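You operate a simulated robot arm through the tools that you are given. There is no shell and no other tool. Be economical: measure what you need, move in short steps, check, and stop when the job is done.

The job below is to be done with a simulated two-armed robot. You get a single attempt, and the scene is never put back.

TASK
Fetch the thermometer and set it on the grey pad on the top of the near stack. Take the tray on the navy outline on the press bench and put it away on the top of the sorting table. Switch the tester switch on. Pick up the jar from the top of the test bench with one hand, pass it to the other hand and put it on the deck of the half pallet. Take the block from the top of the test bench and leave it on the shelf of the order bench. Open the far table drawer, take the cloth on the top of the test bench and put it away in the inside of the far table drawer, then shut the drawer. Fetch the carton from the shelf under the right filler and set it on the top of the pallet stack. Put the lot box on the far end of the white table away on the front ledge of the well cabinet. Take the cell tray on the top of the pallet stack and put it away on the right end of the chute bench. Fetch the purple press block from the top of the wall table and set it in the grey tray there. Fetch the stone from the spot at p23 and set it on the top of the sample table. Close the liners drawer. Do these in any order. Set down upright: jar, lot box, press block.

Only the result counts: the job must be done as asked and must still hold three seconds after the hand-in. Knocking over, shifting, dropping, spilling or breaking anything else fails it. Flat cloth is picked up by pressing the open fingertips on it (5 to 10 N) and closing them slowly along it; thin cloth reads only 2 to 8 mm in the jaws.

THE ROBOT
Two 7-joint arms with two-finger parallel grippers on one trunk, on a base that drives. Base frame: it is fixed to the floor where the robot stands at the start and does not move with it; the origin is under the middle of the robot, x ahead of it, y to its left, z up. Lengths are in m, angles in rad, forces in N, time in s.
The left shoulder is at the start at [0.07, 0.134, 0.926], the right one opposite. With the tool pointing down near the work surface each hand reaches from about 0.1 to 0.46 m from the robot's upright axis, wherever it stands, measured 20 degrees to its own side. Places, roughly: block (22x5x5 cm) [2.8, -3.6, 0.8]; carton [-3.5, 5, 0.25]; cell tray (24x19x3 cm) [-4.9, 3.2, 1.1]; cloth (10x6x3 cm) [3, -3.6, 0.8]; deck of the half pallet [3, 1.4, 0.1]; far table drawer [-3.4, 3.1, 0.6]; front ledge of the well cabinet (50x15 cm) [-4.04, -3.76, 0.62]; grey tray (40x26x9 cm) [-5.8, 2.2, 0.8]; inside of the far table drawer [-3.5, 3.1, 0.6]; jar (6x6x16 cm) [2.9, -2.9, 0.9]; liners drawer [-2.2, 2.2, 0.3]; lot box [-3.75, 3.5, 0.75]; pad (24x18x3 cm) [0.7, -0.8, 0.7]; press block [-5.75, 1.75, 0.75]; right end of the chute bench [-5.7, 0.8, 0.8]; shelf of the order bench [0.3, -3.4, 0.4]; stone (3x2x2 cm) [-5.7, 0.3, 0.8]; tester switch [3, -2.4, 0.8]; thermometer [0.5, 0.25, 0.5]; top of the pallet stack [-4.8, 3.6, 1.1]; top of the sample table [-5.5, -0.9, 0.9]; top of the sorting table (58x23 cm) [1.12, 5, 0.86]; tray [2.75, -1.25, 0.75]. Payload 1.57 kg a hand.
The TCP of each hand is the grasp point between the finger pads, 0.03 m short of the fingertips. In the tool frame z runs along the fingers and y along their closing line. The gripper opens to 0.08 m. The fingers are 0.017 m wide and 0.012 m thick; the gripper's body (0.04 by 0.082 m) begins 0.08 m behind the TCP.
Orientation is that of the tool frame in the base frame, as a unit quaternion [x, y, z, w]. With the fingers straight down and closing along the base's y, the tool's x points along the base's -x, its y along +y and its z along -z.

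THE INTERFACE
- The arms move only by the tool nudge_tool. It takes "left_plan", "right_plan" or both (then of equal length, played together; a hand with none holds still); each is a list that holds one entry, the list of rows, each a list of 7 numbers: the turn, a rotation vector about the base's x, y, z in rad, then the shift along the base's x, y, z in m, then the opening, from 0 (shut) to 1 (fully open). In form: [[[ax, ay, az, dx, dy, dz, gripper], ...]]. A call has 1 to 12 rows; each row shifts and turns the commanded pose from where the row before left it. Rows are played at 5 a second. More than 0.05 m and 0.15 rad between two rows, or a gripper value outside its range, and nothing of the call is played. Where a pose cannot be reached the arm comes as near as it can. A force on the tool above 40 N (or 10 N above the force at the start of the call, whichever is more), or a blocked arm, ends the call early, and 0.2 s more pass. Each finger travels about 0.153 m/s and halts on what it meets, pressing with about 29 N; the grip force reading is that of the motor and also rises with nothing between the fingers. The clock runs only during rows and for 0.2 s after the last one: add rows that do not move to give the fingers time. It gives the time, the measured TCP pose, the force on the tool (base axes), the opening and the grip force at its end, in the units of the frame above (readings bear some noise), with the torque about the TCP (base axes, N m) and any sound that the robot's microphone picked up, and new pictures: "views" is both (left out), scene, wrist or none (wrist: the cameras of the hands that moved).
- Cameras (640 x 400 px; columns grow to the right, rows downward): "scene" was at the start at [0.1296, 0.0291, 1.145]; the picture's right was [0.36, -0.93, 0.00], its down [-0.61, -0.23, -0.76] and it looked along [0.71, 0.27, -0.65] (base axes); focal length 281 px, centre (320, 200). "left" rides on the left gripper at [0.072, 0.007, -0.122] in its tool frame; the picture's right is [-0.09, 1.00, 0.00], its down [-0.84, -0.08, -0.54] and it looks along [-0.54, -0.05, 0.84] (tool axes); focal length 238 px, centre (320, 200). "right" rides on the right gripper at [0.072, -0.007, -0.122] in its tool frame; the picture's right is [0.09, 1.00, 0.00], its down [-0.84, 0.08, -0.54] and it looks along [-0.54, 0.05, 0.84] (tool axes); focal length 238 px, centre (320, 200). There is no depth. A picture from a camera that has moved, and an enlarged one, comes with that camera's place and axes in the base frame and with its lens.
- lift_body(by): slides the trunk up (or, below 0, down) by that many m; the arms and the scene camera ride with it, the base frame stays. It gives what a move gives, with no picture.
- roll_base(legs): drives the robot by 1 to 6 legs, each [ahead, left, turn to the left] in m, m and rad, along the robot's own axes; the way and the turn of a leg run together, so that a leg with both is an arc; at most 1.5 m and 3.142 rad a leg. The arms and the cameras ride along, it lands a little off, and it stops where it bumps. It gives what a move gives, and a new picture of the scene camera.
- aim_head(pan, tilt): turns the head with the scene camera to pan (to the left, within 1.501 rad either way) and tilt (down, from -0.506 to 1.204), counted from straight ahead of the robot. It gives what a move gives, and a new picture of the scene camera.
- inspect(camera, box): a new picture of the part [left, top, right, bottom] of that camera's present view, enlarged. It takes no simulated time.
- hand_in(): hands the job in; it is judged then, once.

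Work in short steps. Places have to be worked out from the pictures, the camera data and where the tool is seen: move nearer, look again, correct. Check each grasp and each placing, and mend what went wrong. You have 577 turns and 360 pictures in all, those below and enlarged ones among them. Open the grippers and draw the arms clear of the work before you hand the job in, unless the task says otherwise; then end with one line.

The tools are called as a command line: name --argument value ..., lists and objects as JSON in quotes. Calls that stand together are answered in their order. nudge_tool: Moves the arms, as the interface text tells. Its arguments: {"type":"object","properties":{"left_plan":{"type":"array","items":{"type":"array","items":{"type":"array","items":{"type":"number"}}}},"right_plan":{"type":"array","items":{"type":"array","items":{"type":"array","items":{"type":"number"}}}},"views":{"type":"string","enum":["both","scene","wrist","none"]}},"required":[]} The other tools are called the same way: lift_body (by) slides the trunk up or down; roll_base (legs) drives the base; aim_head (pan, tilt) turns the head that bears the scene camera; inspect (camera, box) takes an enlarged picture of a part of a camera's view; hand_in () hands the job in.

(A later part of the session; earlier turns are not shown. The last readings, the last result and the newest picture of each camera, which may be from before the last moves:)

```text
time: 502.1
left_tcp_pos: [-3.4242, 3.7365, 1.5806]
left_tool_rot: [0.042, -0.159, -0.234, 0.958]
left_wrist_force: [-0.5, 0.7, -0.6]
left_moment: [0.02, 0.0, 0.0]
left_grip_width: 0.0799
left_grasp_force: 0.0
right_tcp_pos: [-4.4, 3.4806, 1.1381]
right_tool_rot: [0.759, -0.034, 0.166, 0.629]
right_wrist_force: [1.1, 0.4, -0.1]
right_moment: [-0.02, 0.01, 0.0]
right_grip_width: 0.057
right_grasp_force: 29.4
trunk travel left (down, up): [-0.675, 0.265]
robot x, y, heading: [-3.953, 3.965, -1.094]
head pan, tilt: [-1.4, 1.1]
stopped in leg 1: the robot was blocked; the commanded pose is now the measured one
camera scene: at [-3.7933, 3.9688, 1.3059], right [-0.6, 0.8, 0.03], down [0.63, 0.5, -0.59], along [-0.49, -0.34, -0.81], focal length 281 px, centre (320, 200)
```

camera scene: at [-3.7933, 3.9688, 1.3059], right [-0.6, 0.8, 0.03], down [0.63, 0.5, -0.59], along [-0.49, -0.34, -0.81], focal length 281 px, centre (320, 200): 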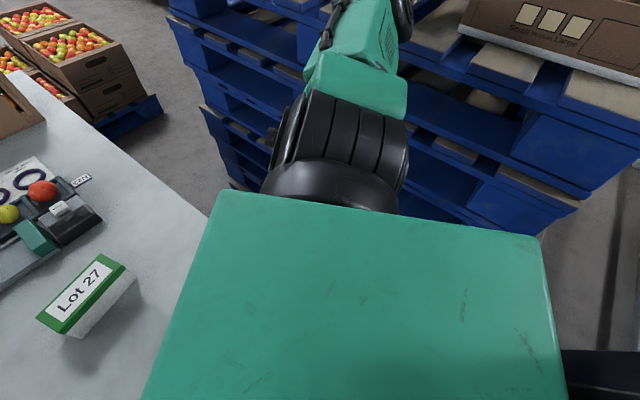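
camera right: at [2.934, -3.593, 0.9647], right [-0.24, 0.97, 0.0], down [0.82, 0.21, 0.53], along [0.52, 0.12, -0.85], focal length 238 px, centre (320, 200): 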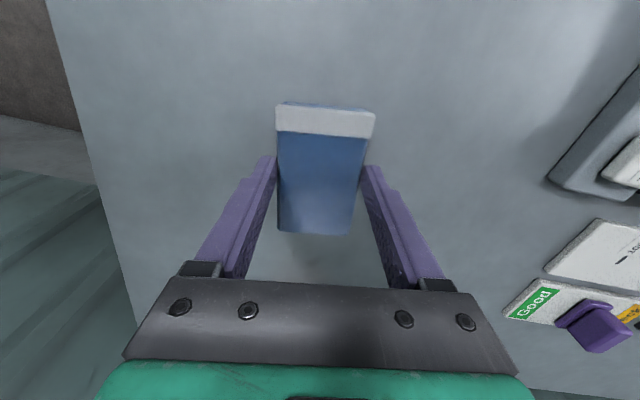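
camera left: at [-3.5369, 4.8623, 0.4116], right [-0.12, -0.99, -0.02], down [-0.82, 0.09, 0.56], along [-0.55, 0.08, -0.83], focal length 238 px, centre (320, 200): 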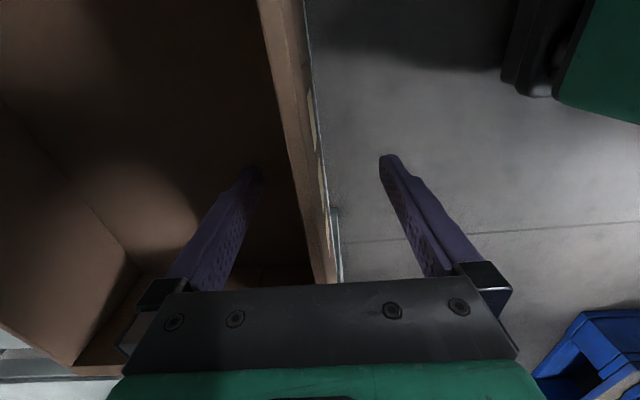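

Both hands are free of load now. Each lift call gains a little before being cut, and costs no picture, so I send several lifts in a row.

lift_body --by 0.15

lift_body --by 0.15

lift_body --by 0.15

lift_body --by 0.15

lift_body --by 0.15

```text
time: 502.4
left_tcp_pos: [-3.3946, 3.7312, 1.5954]
left_tool_rot: [0.054, -0.09, -0.192, 0.976]
left_wrist_force: [0.2, 0.2, 0.5]
left_moment: [0.04, -0.03, 0.02]
left_grip_width: 0.08
left_grasp_force: 0.1
right_tcp_pos: [-4.4173, 3.4799, 1.1412]
right_tool_rot: [0.751, -0.063, 0.145, 0.641]
right_wrist_force: [0.3, -0.7, 0.2]
right_moment: [0.0, 0.05, 0.02]
right_grip_width: 0.057
right_grasp_force: 28.9
trunk travel left (down, up): [-0.677, 0.263]
robot x, y, heading: [-3.9513, 3.9584, -1.087]
head pan, tilt: [-1.4, 1.1]
stopped: the arm was blocked; the commanded pose is now the measured one
```

```text
time: 502.7
left_tcp_pos: [-3.364, 3.7303, 1.6067]
left_tool_rot: [0.057, -0.016, -0.169, 0.984]
left_wrist_force: [0.2, 0.3, -0.4]
left_moment: [-0.01, 0.01, 0.04]
left_grip_width: 0.0799
left_grasp_force: 0.0
right_tcp_pos: [-4.4351, 3.4796, 1.1457]
right_tool_rot: [0.741, -0.092, 0.121, 0.654]
right_wrist_force: [-0.9, 0.0, -1.0]
right_moment: [-0.01, 0.05, 0.0]
right_grip_width: 0.057
right_grasp_force: 29.5
trunk travel left (down, up): [-0.68, 0.26]
robot x, y, heading: [-3.954, 3.9629, -1.087]
head pan, tilt: [-1.4, 1.1]
stopped: the arm was blocked; the commanded pose is now the measured one
```

```text
time: 503.1
left_tcp_pos: [-3.331, 3.7359, 1.6137]
left_tool_rot: [0.044, 0.051, -0.148, 0.987]
left_wrist_force: [-0.2, 0.0, -0.2]
left_moment: [-0.04, 0.01, -0.02]
left_grip_width: 0.0799
left_grasp_force: 0.0
right_tcp_pos: [-4.4534, 3.4827, 1.1507]
right_tool_rot: [0.729, -0.125, 0.1, 0.666]
right_wrist_force: [0.3, 0.1, -0.1]
right_moment: [-0.01, 0.02, 0.01]
right_grip_width: 0.0569
right_grasp_force: 28.5
trunk travel left (down, up): [-0.682, 0.258]
robot x, y, heading: [-3.9499, 3.9593, -1.096]
head pan, tilt: [-1.4, 1.1]
stopped: the arm was blocked; the commanded pose is now the measured one
```

```text
time: 503.4
left_tcp_pos: [-3.3026, 3.7495, 1.6195]
left_tool_rot: [0.013, 0.117, -0.124, 0.985]
left_wrist_force: [0.0, -1.0, 0.3]
left_moment: [-0.01, -0.03, 0.0]
left_grip_width: 0.0799
left_grasp_force: 0.2
right_tcp_pos: [-4.4732, 3.4876, 1.1568]
right_tool_rot: [0.712, -0.158, 0.079, 0.679]
right_wrist_force: [0.0, 0.4, -0.6]
right_moment: [0.02, 0.01, -0.01]
right_grip_width: 0.0569
right_grasp_force: 29.2
trunk travel left (down, up): [-0.685, 0.255]
robot x, y, heading: [-3.9595, 3.9667, -1.097]
head pan, tilt: [-1.4, 1.1]
stopped: the arm was blocked; the commanded pose is now the measured one
```

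```text
time: 503.7
left_tcp_pos: [-3.2772, 3.7689, 1.6153]
left_tool_rot: [-0.029, 0.188, -0.097, 0.977]
left_wrist_force: [1.6, 0.1, 0.8]
left_moment: [0.0, -0.02, 0.01]
left_grip_width: 0.0801
left_grasp_force: 0.1
right_tcp_pos: [-4.4901, 3.4939, 1.1614]
right_tool_rot: [0.695, -0.191, 0.062, 0.691]
right_wrist_force: [0.6, -0.2, -1.4]
right_moment: [-0.02, -0.01, 0.01]
right_grip_width: 0.0571
right_grasp_force: 29.3
trunk travel left (down, up): [-0.688, 0.252]
robot x, y, heading: [-3.9538, 3.9638, -1.106]
head pan, tilt: [-1.4, 1.1]
stopped: the arm was blocked; the commanded pose is now the measured one
```

I combine: bring the left hand inward (it's beyond reach) and swing the right hand east toward my front so the upper arm leaves the deck. A batch of short calls without pictures.

nudge_tool --left_plan '[[[0, 0, 0, -0.045, 0.0, -0.02, 1], [0, 0, 0, -0.045, 0.0, -0.02, 1], [0, 0, 0, -0.045, 0.0, -0.02, 1]]]' --right_plan '[[[0, 0, 0, 0.048, 0, 0.01, 0], [0, 0, 0, 0.048, 0, 0.01, 0], [0, 0, 0, 0.048, 0, 0.01, 0]]]' --views "none"

nudge_tool --left_plan '[[[0, 0, 0, -0.045, 0.0, -0.02, 1], [0, 0, 0, -0.045, 0.0, -0.02, 1], [0, 0, 0, -0.045, 0.0, -0.02, 1]]]' --right_plan '[[[0, 0, 0, 0.048, 0, 0.01, 0], [0, 0, 0, 0.048, 0, 0.01, 0], [0, 0, 0, 0.048, 0, 0.01, 0]]]' --views "none"

nudge_tool --left_plan '[[[0, 0, 0, -0.045, 0.0, -0.02, 1], [0, 0, 0, -0.045, 0.0, -0.02, 1], [0, 0, 0, -0.045, 0.0, -0.02, 1]]]' --right_plan '[[[0, 0, 0, 0.048, 0, 0.01, 0], [0, 0, 0, 0.048, 0, 0.01, 0], [0, 0, 0, 0.048, 0, 0.01, 0]]]' --views "none"

```text
time: 504.0
left_tcp_pos: [-3.2655, 3.7932, 1.5984]
left_tool_rot: [-0.078, 0.267, 0.0, 0.961]
left_wrist_force: [-0.1, -0.3, -0.5]
left_moment: [-0.05, 0.01, 0.0]
left_grip_width: 0.0798
left_grasp_force: 0.0
right_tcp_pos: [-4.5068, 3.5012, 1.1681]
right_tool_rot: [0.672, -0.224, 0.047, 0.704]
right_wrist_force: [-0.3, 0.0, 0.0]
right_moment: [-0.01, 0.03, 0.01]
right_grip_width: 0.0566
right_grasp_force: 29.0
right hand out of reach, approached as far as the arm can: row 1
trunk travel left (down, up): [-0.688, 0.252]
robot x, y, heading: [-3.9579, 3.9707, -1.113]
head pan, tilt: [-1.4, 1.1]
stopped in row 1 (left hand): the arm was blocked; the commanded pose is now the measured one
```

```text
time: 504.4
left_tcp_pos: [-3.2644, 3.8225, 1.5795]
left_tool_rot: [-0.123, 0.322, 0.125, 0.93]
left_wrist_force: [-0.4, -1.1, -0.2]
left_moment: [-0.01, -0.02, 0.01]
left_grip_width: 0.0798
left_grasp_force: 0.0
right_tcp_pos: [-4.5231, 3.5092, 1.1751]
right_tool_rot: [0.646, -0.258, 0.035, 0.717]
right_wrist_force: [-0.4, -0.4, -0.5]
right_moment: [0.0, -0.01, 0.0]
right_grip_width: 0.0569
right_grasp_force: 28.3
right hand out of reach, approached as far as the arm can: row 1
trunk travel left (down, up): [-0.688, 0.252]
robot x, y, heading: [-3.9616, 3.9709, -1.112]
head pan, tilt: [-1.4, 1.1]
stopped in row 1 (left hand): the arm was blocked; the commanded pose is now the measured one
```

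```text
time: 504.7
left_tcp_pos: [-3.2685, 3.8581, 1.5597]
left_tool_rot: [-0.167, 0.37, 0.233, 0.883]
left_wrist_force: [-0.4, -0.5, 0.5]
left_moment: [-0.02, -0.03, 0.03]
left_grip_width: 0.0802
left_grasp_force: 0.1
left hand out of reach, approached as far as the arm can: row 1
right_tcp_pos: [-4.5406, 3.5187, 1.1817]
right_tool_rot: [0.617, -0.292, 0.029, 0.73]
right_wrist_force: [-0.3, -0.7, -0.2]
right_moment: [0.02, -0.01, -0.01]
right_grip_width: 0.0568
right_grasp_force: 29.4
right hand out of reach, approached as far as the arm can: row 1
trunk travel left (down, up): [-0.688, 0.252]
robot x, y, heading: [-3.961, 3.9721, -1.122]
head pan, tilt: [-1.4, 1.1]
stopped in row 1 (left hand): the arm was blocked; the commanded pose is now the measured one
```

Neither hand obeys usefully. I test whether the base can move in other directions: straight back first.

roll_base --legs '[[-0.3, 0, 0]]'

```text
time: 505.4
left_tcp_pos: [-3.2882, 3.9316, 1.532]
left_tool_rot: [-0.267, 0.426, 0.409, 0.762]
left_wrist_force: [0.2, 0.5, -0.1]
left_moment: [-0.01, 0.0, 0.06]
left_grip_width: 0.08
left_grasp_force: 0.0
right_tcp_pos: [-4.5664, 3.5394, 1.1922]
right_tool_rot: [0.551, -0.359, 0.032, 0.752]
right_wrist_force: [-0.3, -0.3, 0.0]
right_moment: [-0.01, 0.03, -0.02]
right_grip_width: 0.0568
right_grasp_force: 28.6
trunk travel left (down, up): [-0.688, 0.252]
robot x, y, heading: [-3.9618, 3.9799, -1.126]
head pan, tilt: [-1.4, 1.1]
stopped in leg 1: the robot was blocked; the commanded pose is now the measured one
camera scene: at [-3.8031, 3.9909, 1.3195], right [-0.58, 0.82, 0.03], down [0.65, 0.48, -0.59], along [-0.5, -0.33, -0.8], focal length 281 px, centre (320, 200)
```

scene: 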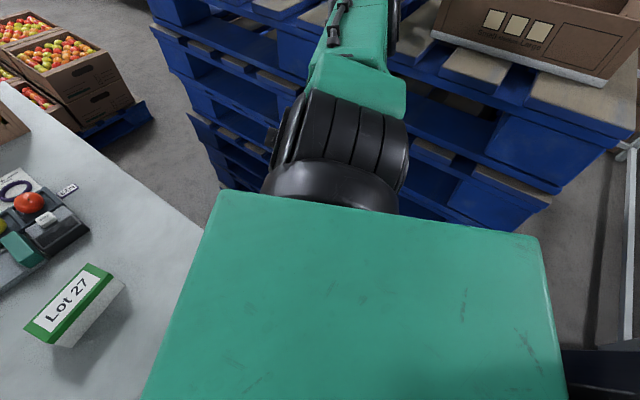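

Backing does move me a little. I repeat straight-back rolls.

roll_base --legs '[[-0.3, 0, 0]]'

roll_base --legs '[[-0.3, 0, 0]]'

roll_base --legs '[[-0.3, 0, 0]]'

```text
time: 506.2
left_tcp_pos: [-3.3464, 3.9786, 1.5172]
left_tool_rot: [-0.386, 0.401, 0.504, 0.661]
left_wrist_force: [1.5, -0.5, 0.0]
left_moment: [0.0, -0.01, 0.03]
left_grip_width: 0.0798
left_grasp_force: 0.1
right_tcp_pos: [-4.5888, 3.5631, 1.1969]
right_tool_rot: [0.473, -0.425, 0.057, 0.77]
right_wrist_force: [0.2, 0.1, -0.3]
right_moment: [0.0, 0.0, -0.02]
right_grip_width: 0.0568
right_grasp_force: 29.1
trunk travel left (down, up): [-0.688, 0.252]
robot x, y, heading: [-3.9682, 3.9867, -1.134]
head pan, tilt: [-1.4, 1.1]
stopped in leg 1: the robot was blocked; the commanded pose is now the measured one
camera scene: at [-3.8047, 3.9979, 1.3196], right [-0.57, 0.82, 0.03], down [0.65, 0.47, -0.6], along [-0.5, -0.32, -0.8], focal length 281 px, centre (320, 200)
```

scene: 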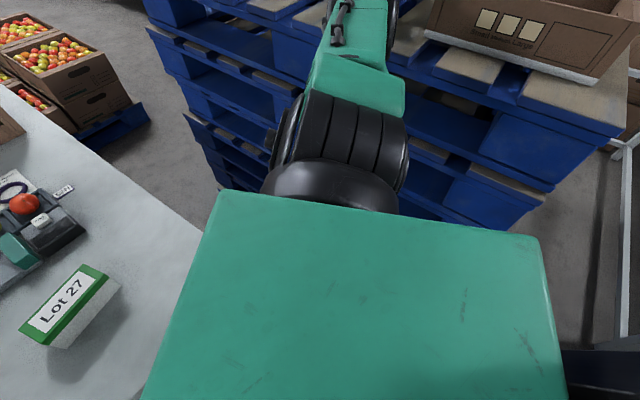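

```text
time: 507.7
left_tcp_pos: [-3.479, 4.1685, 1.537]
left_tool_rot: [-0.492, 0.231, 0.578, 0.608]
left_wrist_force: [0.6, -0.1, -0.6]
left_moment: [0.03, -0.01, 0.02]
left_grip_width: 0.08
left_grasp_force: 0.1
right_tcp_pos: [-4.5717, 3.5469, 1.1988]
right_tool_rot: [0.436, -0.43, 0.178, 0.77]
right_wrist_force: [-0.3, 0.2, 1.1]
right_moment: [0.03, 0.0, 0.0]
right_grip_width: 0.057
right_grasp_force: 28.8
trunk travel left (down, up): [-0.688, 0.252]
robot x, y, heading: [-4.0038, 4.0816, -0.941]
head pan, tilt: [-1.4, 1.1]
stopped in leg 1: the robot was blocked; the commanded pose is now the measured one
camera scene: at [-3.8757, 4.1078, 1.3188], right [-0.71, 0.7, 0.02], down [0.57, 0.59, -0.57], along [-0.41, -0.4, -0.82], focal length 281 px, centre (320, 200)
```

scene: 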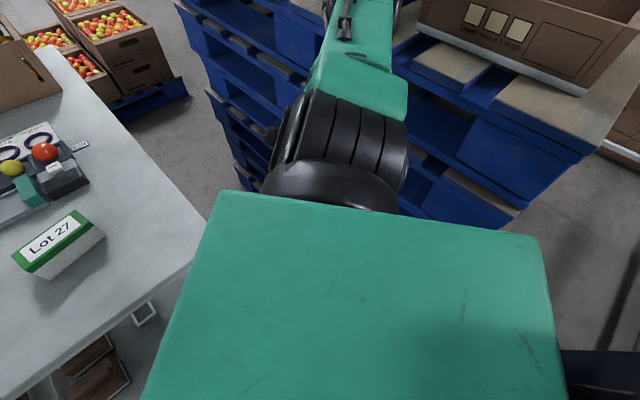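

```text
time: 508.5
left_tcp_pos: [-3.5325, 4.1574, 1.5391]
left_tool_rot: [-0.538, 0.117, 0.584, 0.596]
left_wrist_force: [0.6, -0.2, 0.0]
left_moment: [0.02, 0.02, 0.0]
left_grip_width: 0.0799
left_grasp_force: 0.1
right_tcp_pos: [-4.5675, 3.543, 1.214]
right_tool_rot: [0.378, -0.429, 0.238, 0.785]
right_wrist_force: [-0.4, 0.3, -0.6]
right_moment: [0.01, -0.01, 0.03]
right_grip_width: 0.0566
right_grasp_force: 29.2
trunk travel left (down, up): [-0.688, 0.252]
robot x, y, heading: [-4.0027, 4.0934, -0.938]
head pan, tilt: [-1.4, 1.1]
stopped in leg 1: the robot was blocked; the commanded pose is now the measured one
camera scene: at [-3.8832, 4.1101, 1.3169], right [-0.72, 0.7, 0.02], down [0.57, 0.6, -0.57], along [-0.41, -0.4, -0.82], focal length 281 px, centre (320, 200)
```

scene: 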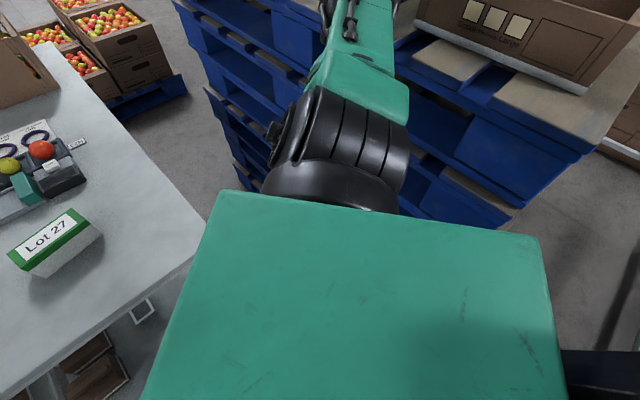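

Good progress: the base came away from the table. Now I roll robot-left (north-east), away from the stack.

roll_base --legs '[[0, 0.3, 0]]'

roll_base --legs '[[0, 0.3, 0]]'

```text
time: 509.2
left_tcp_pos: [-3.5643, 4.1339, 1.5505]
left_tool_rot: [-0.537, 0.021, 0.608, 0.585]
left_wrist_force: [-0.3, -0.4, -0.7]
left_moment: [0.0, -0.01, -0.01]
left_grip_width: 0.0801
left_grasp_force: 0.0
right_tcp_pos: [-4.587, 3.5667, 1.2148]
right_tool_rot: [0.316, -0.457, 0.248, 0.794]
right_wrist_force: [-0.3, -0.1, -0.6]
right_moment: [0.01, -0.02, 0.01]
right_grip_width: 0.0566
right_grasp_force: 28.7
trunk travel left (down, up): [-0.688, 0.252]
robot x, y, heading: [-4.0034, 4.0879, -0.935]
head pan, tilt: [-1.4, 1.1]
stopped in leg 1: the robot was blocked; the commanded pose is now the measured one
camera scene: at [-3.8809, 4.1068, 1.3179], right [-0.72, 0.69, 0.02], down [0.56, 0.6, -0.57], along [-0.4, -0.4, -0.82], focal length 281 px, centre (320, 200)
```

scene: 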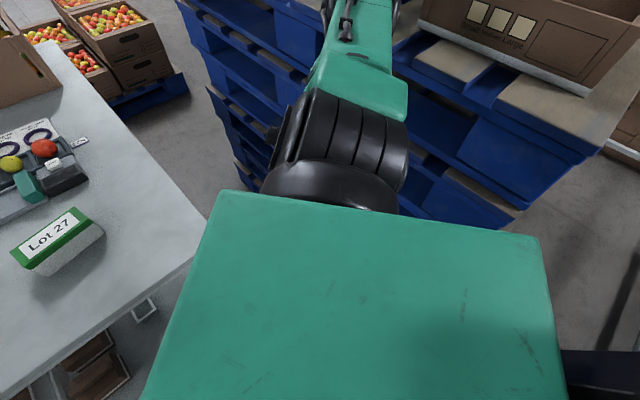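

```text
time: 510.6
left_tcp_pos: [-3.5888, 4.1079, 1.5646]
left_tool_rot: [-0.546, -0.001, 0.579, 0.605]
left_wrist_force: [-0.2, -0.5, 0.0]
left_moment: [-0.06, 0.02, -0.03]
left_grip_width: 0.0801
left_grasp_force: 0.1
right_tcp_pos: [-4.5827, 3.5669, 1.2327]
right_tool_rot: [0.315, -0.421, 0.228, 0.82]
right_wrist_force: [-0.3, -0.1, -0.8]
right_moment: [0.01, 0.02, 0.03]
right_grip_width: 0.057
right_grasp_force: 29.5
trunk travel left (down, up): [-0.688, 0.252]
robot x, y, heading: [-3.8953, 4.1591, -0.913]
head pan, tilt: [-1.4, 1.1]
stopped in leg 1: the robot was blocked; the commanded pose is now the measured one
camera scene: at [-3.8954, 4.0799, 1.3033], right [-0.74, 0.68, 0.0], down [0.6, 0.65, -0.46], along [-0.31, -0.34, -0.89], focal length 281 px, centre (320, 200)
```

scene: 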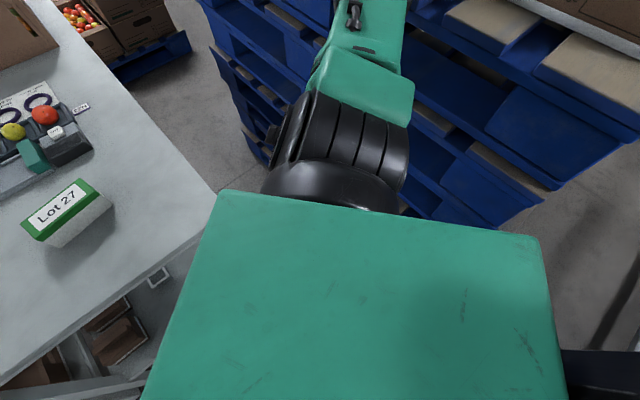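

The base slid out and the robot is level again. Now lifting should work.

lift_body --by 0.2

```text
time: 512.7
left_tcp_pos: [-3.602, 4.1004, 1.7683]
left_tool_rot: [-0.547, -0.006, 0.577, 0.607]
left_wrist_force: [-0.2, -0.4, 0.3]
left_moment: [0.03, 0.01, -0.03]
left_grip_width: 0.0798
left_grasp_force: 0.0
right_tcp_pos: [-4.5939, 3.5592, 1.4156]
right_tool_rot: [0.32, -0.429, 0.23, 0.813]
right_wrist_force: [0.0, -0.6, 0.0]
right_moment: [0.0, 0.0, 0.02]
right_grip_width: 0.0569
right_grasp_force: 29.4
trunk travel left (down, up): [-0.888, 0.052]
robot x, y, heading: [-3.8939, 4.16, -0.912]
head pan, tilt: [-1.4, 1.1]
```

Free. I roll away from the stack, then restore the arms to sensible poses.

roll_base --legs '[[0.12, 0.27, 0]]'

aim_head --pan -1.0 --tilt 0.6

```text
time: 514.8
left_tcp_pos: [-3.3222, 4.1691, 1.7691]
left_tool_rot: [-0.548, -0.007, 0.576, 0.607]
left_wrist_force: [0.1, -0.4, 0.7]
left_moment: [-0.01, -0.02, -0.02]
left_grip_width: 0.0802
left_grasp_force: 0.1
right_tcp_pos: [-4.3135, 3.6267, 1.4132]
right_tool_rot: [0.32, -0.432, 0.23, 0.811]
right_wrist_force: [0.1, 0.8, -1.4]
right_moment: [-0.01, 0.02, -0.01]
right_grip_width: 0.0571
right_grasp_force: 28.8
trunk travel left (down, up): [-0.888, 0.052]
robot x, y, heading: [-3.6076, 4.2311, -0.913]
head pan, tilt: [-1.4, 1.1]
camera scene: at [-3.6256, 4.1424, 1.5037], right [-0.74, 0.68, 0.0], down [0.6, 0.66, -0.45], along [-0.3, -0.33, -0.89], focal length 281 px, centre (320, 200)
```

scene: 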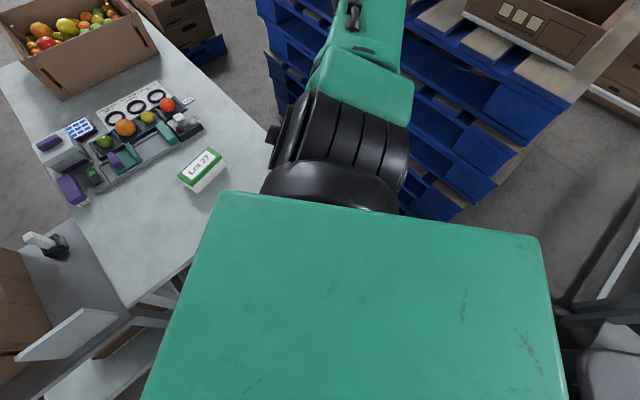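

```text
time: 515.7
left_tcp_pos: [-3.3157, 4.1701, 1.768]
left_tool_rot: [-0.547, -0.006, 0.577, 0.606]
left_wrist_force: [0.7, -0.3, -1.5]
left_moment: [0.03, 0.03, 0.01]
left_grip_width: 0.08
left_grasp_force: 0.0
right_tcp_pos: [-4.3097, 3.6282, 1.4151]
right_tool_rot: [0.319, -0.431, 0.23, 0.812]
right_wrist_force: [0.7, -0.2, -0.4]
right_moment: [0.02, -0.01, 0.01]
right_grip_width: 0.0568
right_grasp_force: 28.8
trunk travel left (down, up): [-0.888, 0.052]
robot x, y, heading: [-3.6115, 4.2322, -0.911]
head pan, tilt: [-1.0, 0.6]
camera scene: at [-3.6082, 4.107, 1.5423], right [-0.94, 0.34, 0.0], down [0.19, 0.53, -0.82], along [-0.28, -0.78, -0.57], focal length 281 px, centre (320, 200)
```

scene: 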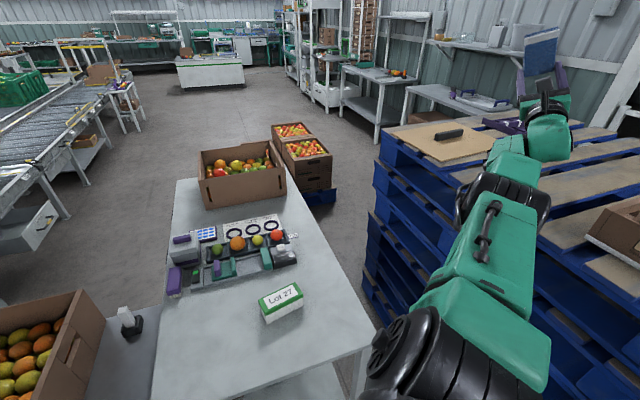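

All scenery looks intact. I now unwind both arms gradually to downward-pointing poses in front of me.

nudge_tool --left_plan '[[[0.0007, -0.126, 0.0592, 0.0047, -0.0053, -0.0276, 1], [0.0007, -0.126, 0.0592, 0.0047, -0.0053, -0.0276, 1], [0.0007, -0.126, 0.0592, 0.0047, -0.0053, -0.0276, 1], [0.0007, -0.126, 0.0592, 0.0047, -0.0053, -0.0276, 1], [0.0007, -0.126, 0.0592, 0.0047, -0.0053, -0.0276, 1], [0.0007, -0.126, 0.0592, 0.0047, -0.0053, -0.0276, 1], [0.0007, -0.126, 0.0592, 0.0047, -0.0053, -0.0276, 1], [0.0007, -0.126, 0.0592, 0.0047, -0.0053, -0.0276, 1], [0.0007, -0.126, 0.0592, 0.0047, -0.0053, -0.0276, 1]]]' --right_plan '[[[0.0337, -0.119, -0.0468, 0.0455, 0.0126, -0.006, 0], [0.0337, -0.119, -0.0468, 0.0455, 0.0126, -0.006, 0], [0.0337, -0.119, -0.0468, 0.0455, 0.0126, -0.006, 0], [0.0337, -0.119, -0.0468, 0.0455, 0.0126, -0.006, 0], [0.0337, -0.119, -0.0468, 0.0455, 0.0126, -0.006, 0], [0.0337, -0.119, -0.0468, 0.0455, 0.0126, -0.006, 0], [0.0337, -0.119, -0.0468, 0.0455, 0.0126, -0.006, 0], [0.0337, -0.119, -0.0468, 0.0455, 0.0126, -0.006, 0], [0.0337, -0.119, -0.0468, 0.0455, 0.0126, -0.006, 0]]]' --views "scene"

```text
time: 517.7
left_tcp_pos: [-3.3944, 4.2039, 1.5945]
left_tool_rot: [0.746, 0.465, -0.329, -0.345]
left_wrist_force: [-0.2, 0.2, 1.2]
left_moment: [-0.02, 0.03, 0.03]
left_grip_width: 0.0801
left_grasp_force: 0.1
left hand out of reach, approached as far as the arm can: row 4, 5, 6, 7, 8, 9
right_tcp_pos: [-4.2055, 3.5401, 1.314]
right_tool_rot: [-0.199, 0.839, -0.149, -0.483]
right_wrist_force: [-0.4, -0.1, -0.9]
right_moment: [0.0, 0.0, 0.02]
right_grip_width: 0.0569
right_grasp_force: 28.5
right hand out of reach, approached as far as the arm can: row 1, 2, 3, 4, 5, 6, 7, 8, 9
trunk travel left (down, up): [-0.888, 0.052]
robot x, y, heading: [-3.6109, 4.2282, -0.912]
head pan, tilt: [-1.0, 0.6]
camera scene: at [-3.6087, 4.1067, 1.5423], right [-0.94, 0.34, 0.0], down [0.19, 0.53, -0.83], along [-0.28, -0.78, -0.56], focal length 281 px, centre (320, 200)
```

scene: 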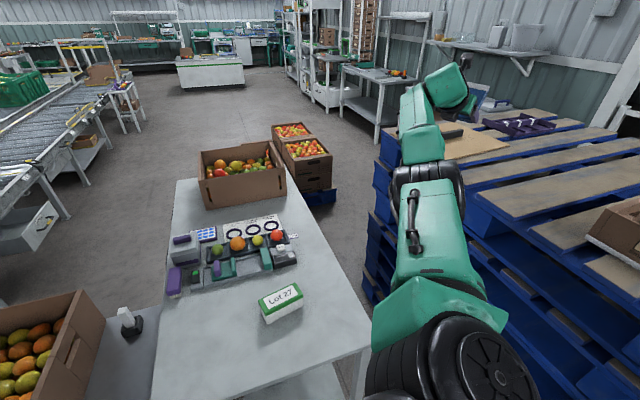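

Turning works; the positions lag at the reach limit. I continue the unwinding.

nudge_tool --left_plan '[[[0.001, -0.1257, 0.0592, 0.0131, -0.0106, -0.0246, 1], [0.001, -0.1257, 0.0592, 0.0131, -0.0106, -0.0246, 1], [0.001, -0.1257, 0.0592, 0.0131, -0.0106, -0.0246, 1], [0.001, -0.1257, 0.0592, 0.0131, -0.0106, -0.0246, 1], [0.001, -0.1257, 0.0592, 0.0131, -0.0106, -0.0246, 1], [0.001, -0.1257, 0.0592, 0.0131, -0.0106, -0.0246, 1], [0.001, -0.1257, 0.0592, 0.0131, -0.0106, -0.0246, 1], [0.001, -0.1257, 0.0592, 0.0131, -0.0106, -0.0246, 1], [0, 0, 0, 0.0131, -0.0106, -0.0246, 1], [0, 0, 0, 0.0131, -0.0106, -0.0246, 1], [0, 0, 0, 0.0131, -0.0106, -0.0246, 1], [0, 0, 0, 0.0131, -0.0106, -0.0246, 1]]]' --right_plan '[[[0.0393, -0.1276, -0.0525, 0.0445, 0.0203, -0.002, 0], [0.0393, -0.1276, -0.0525, 0.0445, 0.0203, -0.002, 0], [0.0393, -0.1276, -0.0525, 0.0445, 0.0203, -0.002, 0], [0.0393, -0.1276, -0.0525, 0.0445, 0.0203, -0.002, 0], [0.0393, -0.1276, -0.0525, 0.0445, 0.0203, -0.002, 0], [0.0393, -0.1276, -0.0525, 0.0445, 0.0203, -0.002, 0], [0.0393, -0.1276, -0.0525, 0.0445, 0.0203, -0.002, 0], [0.0393, -0.1276, -0.0525, 0.0445, 0.0203, -0.002, 0], [0, 0, 0, 0.0445, 0.0203, -0.002, 0], [0, 0, 0, 0.0445, 0.0203, -0.002, 0], [0, 0, 0, 0.0445, 0.0203, -0.002, 0], [0, 0, 0, 0.0445, 0.0203, -0.002, 0]]]' --views "none"

```text
time: 520.3
left_tcp_pos: [-3.2946, 4.0892, 1.2883]
left_tool_rot: [0.699, 0.714, -0.027, -0.033]
left_wrist_force: [0.2, -0.1, -0.7]
left_moment: [0.0, 0.04, -0.02]
left_grip_width: 0.0801
left_grasp_force: 0.1
left hand out of reach, approached as far as the arm can: row 1, 2, 3, 4
right_tcp_pos: [-3.8155, 3.544, 1.258]
right_tool_rot: [0.0, 1.0, 0.001, -0.001]
right_wrist_force: [0.0, 0.3, -0.5]
right_moment: [0.01, 0.01, -0.03]
right_grip_width: 0.057
right_grasp_force: 29.3
right hand out of reach, approached as far as the arm can: row 1, 2, 3, 4, 5, 6, 7, 8, 9, 10, 11, 12
trunk travel left (down, up): [-0.888, 0.052]
robot x, y, heading: [-3.6094, 4.2295, -0.91]
head pan, tilt: [-1.0, 0.6]
```

Both hands point down again. I bring the right hand in front of me.

nudge_tool --right_plan '[[[0, 0, 0, 0.035, 0.033, 0, 0], [0, 0, 0, 0.035, 0.033, 0, 0], [0, 0, 0, 0.035, 0.033, 0, 0], [0, 0, 0, 0.035, 0.033, 0, 0], [0, 0, 0, 0.035, 0.033, 0, 0], [0, 0, 0, 0.035, 0.033, 0, 0], [0, 0, 0, 0.035, 0.033, 0, 0], [0, 0, 0, 0.035, 0.033, 0, 0]]]' --views "scene"

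```text
time: 522.1
left_tcp_pos: [-3.2963, 4.0909, 1.2881]
left_tool_rot: [0.698, 0.715, -0.027, -0.031]
left_wrist_force: [-0.8, -0.4, 0.1]
left_moment: [0.02, 0.0, 0.02]
left_grip_width: 0.08
left_grasp_force: 0.1
right_tcp_pos: [-3.7613, 3.5411, 1.2728]
right_tool_rot: [0.001, 1.0, -0.001, -0.001]
right_wrist_force: [0.5, 0.8, 0.2]
right_moment: [-0.01, -0.01, 0.0]
right_grip_width: 0.0569
right_grasp_force: 28.8
right hand out of reach, approached as far as the arm can: row 1, 2, 3, 4, 5, 6, 7, 8
trunk travel left (down, up): [-0.888, 0.052]
robot x, y, heading: [-3.6096, 4.2334, -0.914]
head pan, tilt: [-1.0, 0.6]
camera scene: at [-3.6094, 4.1064, 1.5424], right [-0.94, 0.34, 0.0], down [0.19, 0.53, -0.82], along [-0.28, -0.78, -0.57], focal length 281 px, centre (320, 200)
```

scene: 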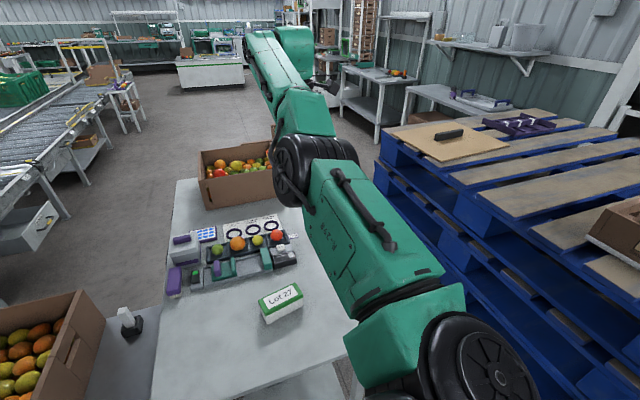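

Still stretched; I also turn the right wrist back to a neutral yaw while pulling it in.

nudge_tool --right_plan '[[[0, 0, -0.14, 0.01, 0.035, 0.01, 0], [0, 0, -0.14, 0.01, 0.035, 0.01, 0], [0, 0, -0.14, 0.01, 0.035, 0.01, 0], [0, 0, -0.14, 0.01, 0.035, 0.01, 0], [0, 0, -0.14, 0.01, 0.035, 0, 0], [0, 0, -0.14, 0.01, 0.035, 0, 0], [0, 0, -0.14, 0.01, 0.035, 0, 0], [0, 0, -0.14, 0.01, 0.03, 0, 0]]]' --views "scene"

```text
time: 523.9
left_tcp_pos: [-3.2956, 4.0911, 1.2896]
left_tool_rot: [0.699, 0.714, -0.028, -0.032]
left_wrist_force: [0.4, 0.5, -0.2]
left_moment: [0.0, -0.02, -0.01]
left_grip_width: 0.0799
left_grasp_force: 0.0
right_tcp_pos: [-3.7427, 3.5701, 1.2703]
right_tool_rot: [0.448, 0.89, 0.081, 0.004]
right_wrist_force: [0.9, -0.3, -1.4]
right_moment: [-0.01, -0.04, -0.01]
right_grip_width: 0.0567
right_grasp_force: 28.6
right hand out of reach, approached as far as the arm can: row 1, 2, 3, 4, 5, 6, 7, 8
trunk travel left (down, up): [-0.888, 0.052]
robot x, y, heading: [-3.6108, 4.2278, -0.914]
head pan, tilt: [-1.0, 0.6]
camera scene: at [-3.6089, 4.1065, 1.5424], right [-0.94, 0.34, 0.0], down [0.19, 0.53, -0.82], along [-0.28, -0.78, -0.57], focal length 281 px, centre (320, 200)
```

scene: 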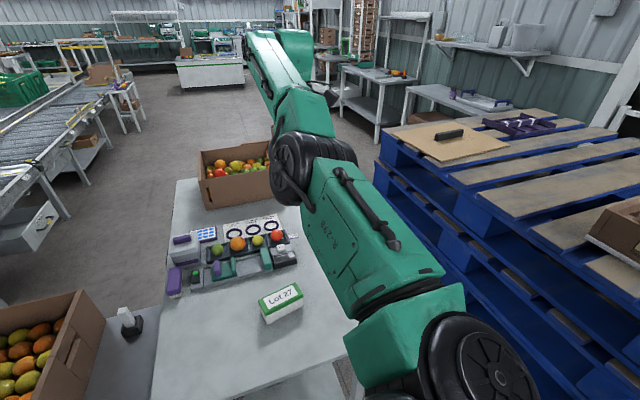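

The arm looks locked nearly straight; I coax the elbow to bend by moving sideways/down as well as inward.

nudge_tool --right_plan '[[[0, 0, 0, -0.035, 0.01, -0.03, 0], [0, 0, 0, -0.035, 0.01, -0.03, 0], [0, 0, 0, -0.035, 0.01, -0.03, 0], [0, 0, 0, -0.035, 0.02, -0.02, 0], [0, 0, 0, -0.03, 0.035, 0, 0], [0, 0, 0, -0.03, 0.035, 0, 0], [0, 0, 0, -0.02, 0.04, 0, 0], [0, 0, 0, 0, 0.045, 0, 0]]]' --views "scene"

```text
time: 525.7
left_tcp_pos: [-3.2958, 4.0903, 1.2882]
left_tool_rot: [0.698, 0.715, -0.028, -0.032]
left_wrist_force: [-0.6, 0.3, -0.1]
left_moment: [0.01, 0.0, -0.02]
left_grip_width: 0.0801
left_grasp_force: 0.0
right_tcp_pos: [-3.9567, 3.6391, 1.2134]
right_tool_rot: [0.443, 0.887, 0.131, -0.009]
right_wrist_force: [0.0, -0.2, -0.3]
right_moment: [0.01, 0.01, -0.01]
right_grip_width: 0.0566
right_grasp_force: 28.7
right hand out of reach, approached as far as the arm can: row 1, 2, 3, 4, 5, 6, 7, 8
trunk travel left (down, up): [-0.888, 0.052]
robot x, y, heading: [-3.6102, 4.2272, -0.911]
head pan, tilt: [-1.0, 0.6]
camera scene: at [-3.6095, 4.1066, 1.5424], right [-0.94, 0.34, 0.0], down [0.19, 0.53, -0.82], along [-0.28, -0.78, -0.57], focal length 281 px, centre (320, 200)
```

scene: 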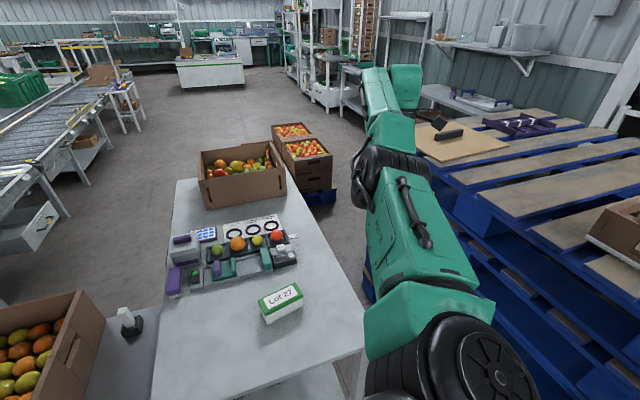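

nudge_tool --right_plan '[[[0, 0, 0, 0.0, 0.03, 0.035, 0], [0, 0, 0, 0.0, 0.03, 0.035, 0], [0, 0, 0, 0.0, 0.03, 0.035, 0], [0, 0, 0, 0.0, 0.03, 0.035, 0], [0, 0, 0, 0.0, 0.03, 0.035, 0], [0, 0, 0, 0.0, 0.03, 0.03, 0], [0, 0, 0, 0.0, 0.045, 0, 0], [0, 0, 0, 0, 0.045, 0, 0]]]' --views "none"

nudge_tool --right_plan '[[[0, 0, -0.14, 0.0, 0, -0.045, 0], [0, 0, -0.14, 0.0, 0, -0.045, 0], [0, 0, -0.14, 0.0, 0, -0.045, 0], [0, 0, -0.14, 0.0, 0, -0.045, 0], [0, 0, -0.14, 0.0, 0, -0.045, 0], [0, 0, 0, 0.0, 0, -0.045, 0], [0, 0, 0, 0.0, 0.03, -0.035, 0], [0, 0, 0, 0, 0.03, -0.03, 0]]]' --views "none"

```text
time: 527.5
left_tcp_pos: [-3.296, 4.0899, 1.2889]
left_tool_rot: [0.699, 0.714, -0.027, -0.032]
left_wrist_force: [-0.1, -0.4, 0.0]
left_moment: [0.01, -0.04, -0.01]
left_grip_width: 0.0798
left_grasp_force: 0.0
right_tcp_pos: [-3.9546, 3.6369, 1.215]
right_tool_rot: [0.444, 0.886, 0.131, -0.01]
right_wrist_force: [-0.5, -0.2, -0.2]
right_moment: [-0.03, -0.04, -0.04]
right_grip_width: 0.0568
right_grasp_force: 29.6
right hand out of reach, approached as far as the arm can: row 1, 2, 3, 4, 5, 6, 7, 8
trunk travel left (down, up): [-0.888, 0.052]
robot x, y, heading: [-3.6126, 4.2288, -0.911]
head pan, tilt: [-1.0, 0.6]
```

```text
time: 529.3
left_tcp_pos: [-3.297, 4.0908, 1.2895]
left_tool_rot: [0.698, 0.714, -0.027, -0.031]
left_wrist_force: [-0.8, 0.2, 0.4]
left_moment: [-0.01, 0.0, 0.02]
left_grip_width: 0.0801
left_grasp_force: 0.1
right_tcp_pos: [-3.9967, 3.6748, 1.1792]
right_tool_rot: [0.713, 0.679, 0.173, 0.015]
right_wrist_force: [-0.2, -0.4, 0.3]
right_moment: [-0.02, -0.02, 0.0]
right_grip_width: 0.0571
right_grasp_force: 28.6
right hand out of reach, approached as far as the arm can: row 1, 2, 3, 4, 5, 6, 7, 8
trunk travel left (down, up): [-0.888, 0.052]
robot x, y, heading: [-3.6133, 4.2339, -0.913]
head pan, tilt: [-1.0, 0.6]
```

Only "down and inward" has any give, so I follow that direction.

nudge_tool --right_plan '[[[0, 0, 0, -0.01, 0.025, -0.04, 0], [0, 0, 0, -0.01, 0.025, -0.04, 0], [0, 0, 0, -0.01, 0.025, -0.04, 0], [0, 0, 0, -0.01, 0.025, -0.04, 0], [0, 0, 0, 0, 0.025, -0.04, 0], [0, 0, 0, 0.0, 0.025, -0.04, 0], [0, 0, 0, 0.0, 0.025, -0.04, 0], [0, 0, 0, 0, 0.025, -0.04, 0]]]' --views "scene"

```text
time: 531.1
left_tcp_pos: [-3.2964, 4.0908, 1.2884]
left_tool_rot: [0.699, 0.714, -0.026, -0.03]
left_wrist_force: [0.8, -0.2, 0.1]
left_moment: [-0.03, 0.0, -0.02]
left_grip_width: 0.0802
left_grasp_force: 0.0
right_tcp_pos: [-4.1135, 3.8108, 1.0526]
right_tool_rot: [0.708, 0.677, 0.199, 0.011]
right_wrist_force: [0.6, -0.6, -1.2]
right_moment: [-0.05, -0.02, -0.03]
right_grip_width: 0.0568
right_grasp_force: 28.9
right hand out of reach, approached as far as the arm can: row 1, 2, 3, 4, 5, 6, 7, 8
trunk travel left (down, up): [-0.888, 0.052]
robot x, y, heading: [-3.6119, 4.2292, -0.914]
head pan, tilt: [-1.0, 0.6]
camera scene: at [-3.6107, 4.106, 1.5424], right [-0.94, 0.34, 0.0], down [0.19, 0.53, -0.82], along [-0.28, -0.78, -0.57], focal length 281 px, centre (320, 200)
```

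scene: 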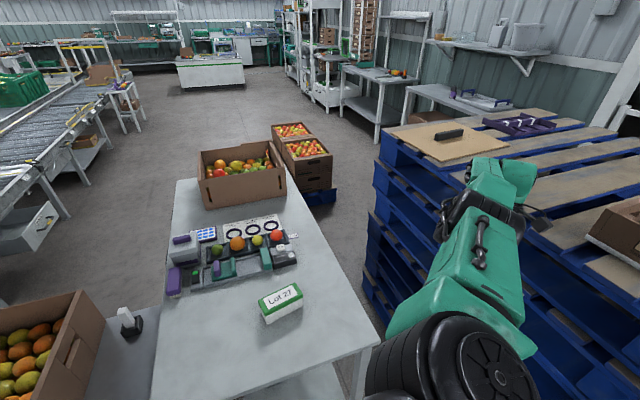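

I realise I unwound the right wrist the wrong way round. I first move away from the stack, then rotate the right hand back with positive yaw.

roll_base --legs '[[0.12, 0.16, 0]]'

nudge_tool --right_plan '[[[0, 0, 0.145, 0, 0, 0, 0], [0, 0, 0.145, 0, 0, 0, 0], [0, 0, 0.145, 0, 0, 0, 0], [0, 0, 0.145, 0, 0, 0, 0], [0, 0, 0.145, 0, 0, 0, 0], [0, 0, 0.145, 0, 0, 0, 0], [0, 0, 0.145, 0, 0, 0, 0], [0, 0, 0.145, 0, 0, 0, 0], [0, 0, 0.145, 0, 0, 0, 0], [0, 0, 0.145, 0, 0, 0, 0], [0, 0, 0.145, 0, 0, 0, 0], [0, 0, 0.145, 0, 0, 0, 0]]]' --views "none"

nudge_tool --right_plan '[[[0, 0, 0.145, 0, 0, 0, 0], [0, 0, 0.145, 0, 0, 0, 0], [0, 0, 0.145, 0, 0, 0, 0], [0, 0, 0.145, 0, 0, 0, 0], [0, 0, 0.145, 0, 0, 0, 0], [0, 0, 0.145, 0, 0, 0, 0], [0, 0, 0.145, 0, 0, 0, 0], [0, 0, 0.145, 0, 0, 0, 0], [0, 0, 0.145, 0, 0, 0, 0], [0, 0, 0.145, 0, 0, 0, 0], [0, 0, 0.145, 0, 0, 0, 0], [0, 0, 0.145, 0, 0, 0, 0]]]' --views "none"

```text
time: 532.7
left_tcp_pos: [-3.1038, 4.0924, 1.289]
left_tool_rot: [0.698, 0.715, -0.026, -0.03]
left_wrist_force: [-0.6, 0.7, 0.1]
left_moment: [0.01, -0.04, -0.01]
left_grip_width: 0.0798
left_grasp_force: 0.1
right_tcp_pos: [-3.9187, 3.8096, 1.0518]
right_tool_rot: [0.707, 0.678, 0.2, 0.011]
right_wrist_force: [0.4, -0.5, -0.4]
right_moment: [-0.03, -0.02, -0.02]
right_grip_width: 0.0568
right_grasp_force: 29.1
trunk travel left (down, up): [-0.888, 0.052]
robot x, y, heading: [-3.414, 4.2304, -0.907]
head pan, tilt: [-1.0, 0.6]
camera scene: at [-3.4186, 4.1074, 1.5424], right [-0.94, 0.33, 0.0], down [0.19, 0.53, -0.82], along [-0.27, -0.78, -0.57], focal length 281 px, centre (320, 200)
```

scene: 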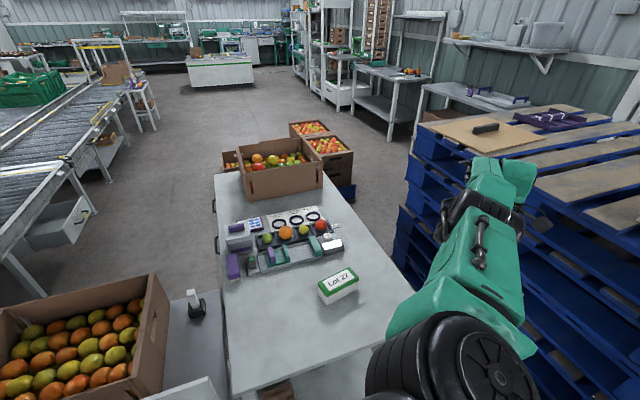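

```text
time: 535.3
left_tcp_pos: [-3.0996, 4.0934, 1.2881]
left_tool_rot: [0.698, 0.715, -0.027, -0.031]
left_wrist_force: [0.1, -0.2, 0.0]
left_moment: [-0.02, -0.02, 0.0]
left_grip_width: 0.0801
left_grasp_force: 0.0
right_tcp_pos: [-3.9326, 3.7958, 1.0506]
right_tool_rot: [-0.062, 0.978, 0.135, -0.145]
right_wrist_force: [0.4, 0.0, -0.4]
right_moment: [-0.02, -0.03, 0.01]
right_grip_width: 0.0567
right_grasp_force: 28.8
right hand out of reach, approached as far as the arm can: row 2, 3, 4, 5
trunk travel left (down, up): [-0.888, 0.052]
robot x, y, heading: [-3.4128, 4.2282, -0.911]
head pan, tilt: [-1.0, 0.6]
```

```text
time: 537.9
left_tcp_pos: [-3.1005, 4.0915, 1.2884]
left_tool_rot: [0.697, 0.716, -0.028, -0.032]
left_wrist_force: [1.0, 0.8, 0.5]
left_moment: [-0.01, 0.03, -0.01]
left_grip_width: 0.0802
left_grasp_force: 0.1
right_tcp_pos: [-3.9334, 3.7956, 1.05]
right_tool_rot: [0.711, -0.674, -0.001, 0.2]
right_wrist_force: [0.2, 0.5, -0.1]
right_moment: [0.03, 0.01, 0.02]
right_grip_width: 0.057
right_grasp_force: 28.6
right hand out of reach, approached as far as the arm can: row 11, 12
trunk travel left (down, up): [-0.888, 0.052]
robot x, y, heading: [-3.4172, 4.2304, -0.912]
head pan, tilt: [-1.0, 0.6]
```

It turns freely in this range. I rotate back to mid-range and pull the hand inward (east).

nudge_tool --right_plan '[[[0, 0, -0.14, 0.03, 0, 0.02, 0], [0, 0, -0.14, 0.03, 0, 0.02, 0], [0, 0, -0.14, 0.04, 0, 0.02, 0], [0, 0, -0.14, 0.04, 0, 0.0, 0], [0, 0, -0.14, 0.045, 0, 0, 0], [0, 0, -0.14, 0.045, 0, 0, 0], [0, 0, -0.14, 0.045, 0, 0, 0], [0, 0, 0, 0.045, 0, 0, 0], [0, 0, 0, 0.045, 0, 0, 0], [0, 0, 0, 0.045, 0, 0, 0]]]' --views "none"

```text
time: 540.1
left_tcp_pos: [-3.0998, 4.0903, 1.2879]
left_tool_rot: [0.698, 0.715, -0.027, -0.033]
left_wrist_force: [-0.4, -0.7, 0.4]
left_moment: [0.01, 0.03, -0.03]
left_grip_width: 0.0799
left_grasp_force: 0.0
right_tcp_pos: [-3.5134, 3.7846, 1.0942]
right_tool_rot: [-0.308, 0.93, 0.094, -0.176]
right_wrist_force: [0.5, -0.1, -0.3]
right_moment: [0.04, -0.03, -0.04]
right_grip_width: 0.0568
right_grasp_force: 28.9
right hand out of reach, approached as far as the arm can: row 2, 3
trunk travel left (down, up): [-0.888, 0.052]
robot x, y, heading: [-3.4133, 4.2338, -0.91]
head pan, tilt: [-1.0, 0.6]
```

It obeys now. I level the tool and bring it fully in front.

nudge_tool --right_plan '[[[-0.0355, -0.0477, -0.132, 0.02, 0.006, 0, 0], [-0.0355, -0.0477, -0.132, 0.02, 0.006, 0, 0], [-0.0355, -0.0477, -0.132, 0.02, 0.006, 0, 0], [-0.0355, -0.0477, -0.132, 0.02, 0.006, 0, 0], [-0.0355, -0.0477, -0.132, 0.02, 0.006, 0, 0], [-0.0355, -0.0477, -0.132, 0.02, 0.006, 0, 0], [-0.0355, -0.0477, -0.132, 0.02, 0.006, 0, 0]]]' --views "scene"

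```text
time: 541.7
left_tcp_pos: [-3.0995, 4.094, 1.2887]
left_tool_rot: [0.697, 0.715, -0.027, -0.032]
left_wrist_force: [0.3, 0.0, -0.3]
left_moment: [-0.01, -0.01, 0.03]
left_grip_width: 0.0796
left_grasp_force: 0.1
right_tcp_pos: [-3.3729, 3.8289, 1.0922]
right_tool_rot: [0.147, 0.989, 0.0, 0.0]
right_wrist_force: [0.4, -0.2, -0.3]
right_moment: [0.0, 0.04, -0.02]
right_grip_width: 0.0569
right_grasp_force: 28.6
trunk travel left (down, up): [-0.888, 0.052]
robot x, y, heading: [-3.4159, 4.2301, -0.907]
head pan, tilt: [-1.0, 0.6]
camera scene: at [-3.4126, 4.1079, 1.5424], right [-0.94, 0.33, 0.0], down [0.19, 0.53, -0.83], along [-0.28, -0.78, -0.56], focal length 281 px, centre (320, 200)
```

scene: 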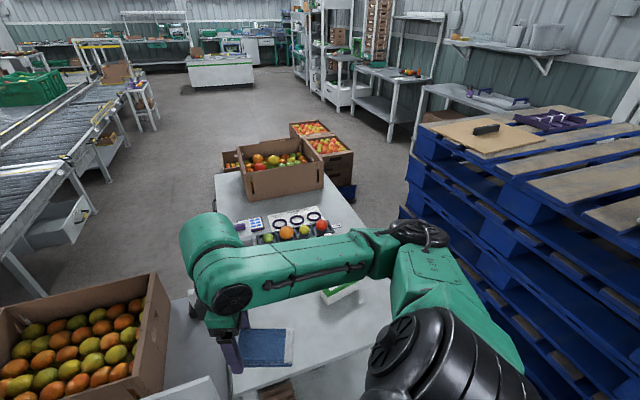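

The right arm is back to normal. To take the lot box with the left hand without flaring my right elbow over the stack, I turn south, extend the right hand forward (elbow in), then strafe west.

roll_base --legs '[[0, 0, -0.664]]'

nudge_tool --right_plan '[[[0, 0, 0, 0.02, -0.035, 0, 0], [0, 0, 0, 0.02, -0.035, 0, 0], [0, 0, 0, 0.02, -0.035, 0, 0], [0, 0, 0, 0.02, -0.03, 0, 0], [0, 0, 0, 0.01, -0.02, 0, 0]]]' --views "none"

```text
time: 543.8
left_tcp_pos: [-3.25, 3.9296, 1.2886]
left_tool_rot: [0.891, 0.452, -0.016, -0.039]
left_wrist_force: [-0.2, -0.2, 0.5]
left_moment: [0.0, -0.03, 0.0]
left_grip_width: 0.0803
left_grasp_force: 0.1
right_tcp_pos: [-3.6278, 3.8859, 1.0934]
right_tool_rot: [0.457, 0.889, -0.001, 0.0]
right_wrist_force: [-0.4, -0.5, -0.9]
right_moment: [-0.02, -0.04, -0.03]
right_grip_width: 0.0569
right_grasp_force: 29.1
trunk travel left (down, up): [-0.888, 0.052]
robot x, y, heading: [-3.4149, 4.2334, -1.568]
head pan, tilt: [-1.0, 0.6]
camera scene: at [-3.4881, 4.1323, 1.5424], right [-0.54, 0.84, 0.0], down [0.47, 0.31, -0.83], along [-0.69, -0.45, -0.56], focal length 281 px, centre (320, 200)
```

scene: 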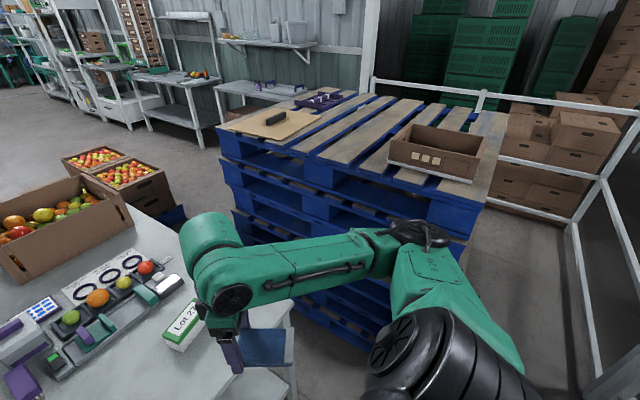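

```text
time: 545.0
left_tcp_pos: [-3.2497, 3.9278, 1.2882]
left_tool_rot: [0.891, 0.452, -0.016, -0.039]
left_wrist_force: [1.0, -0.2, -0.2]
left_moment: [-0.02, 0.03, -0.01]
left_grip_width: 0.0799
left_grasp_force: 0.1
right_tcp_pos: [-3.5382, 3.7327, 1.0925]
right_tool_rot: [0.458, 0.889, 0.001, -0.001]
right_wrist_force: [0.6, 0.9, -0.4]
right_moment: [-0.01, 0.01, -0.02]
right_grip_width: 0.0568
right_grasp_force: 29.1
trunk travel left (down, up): [-0.888, 0.052]
robot x, y, heading: [-3.4151, 4.2296, -1.564]
head pan, tilt: [-1.0, 0.6]
```

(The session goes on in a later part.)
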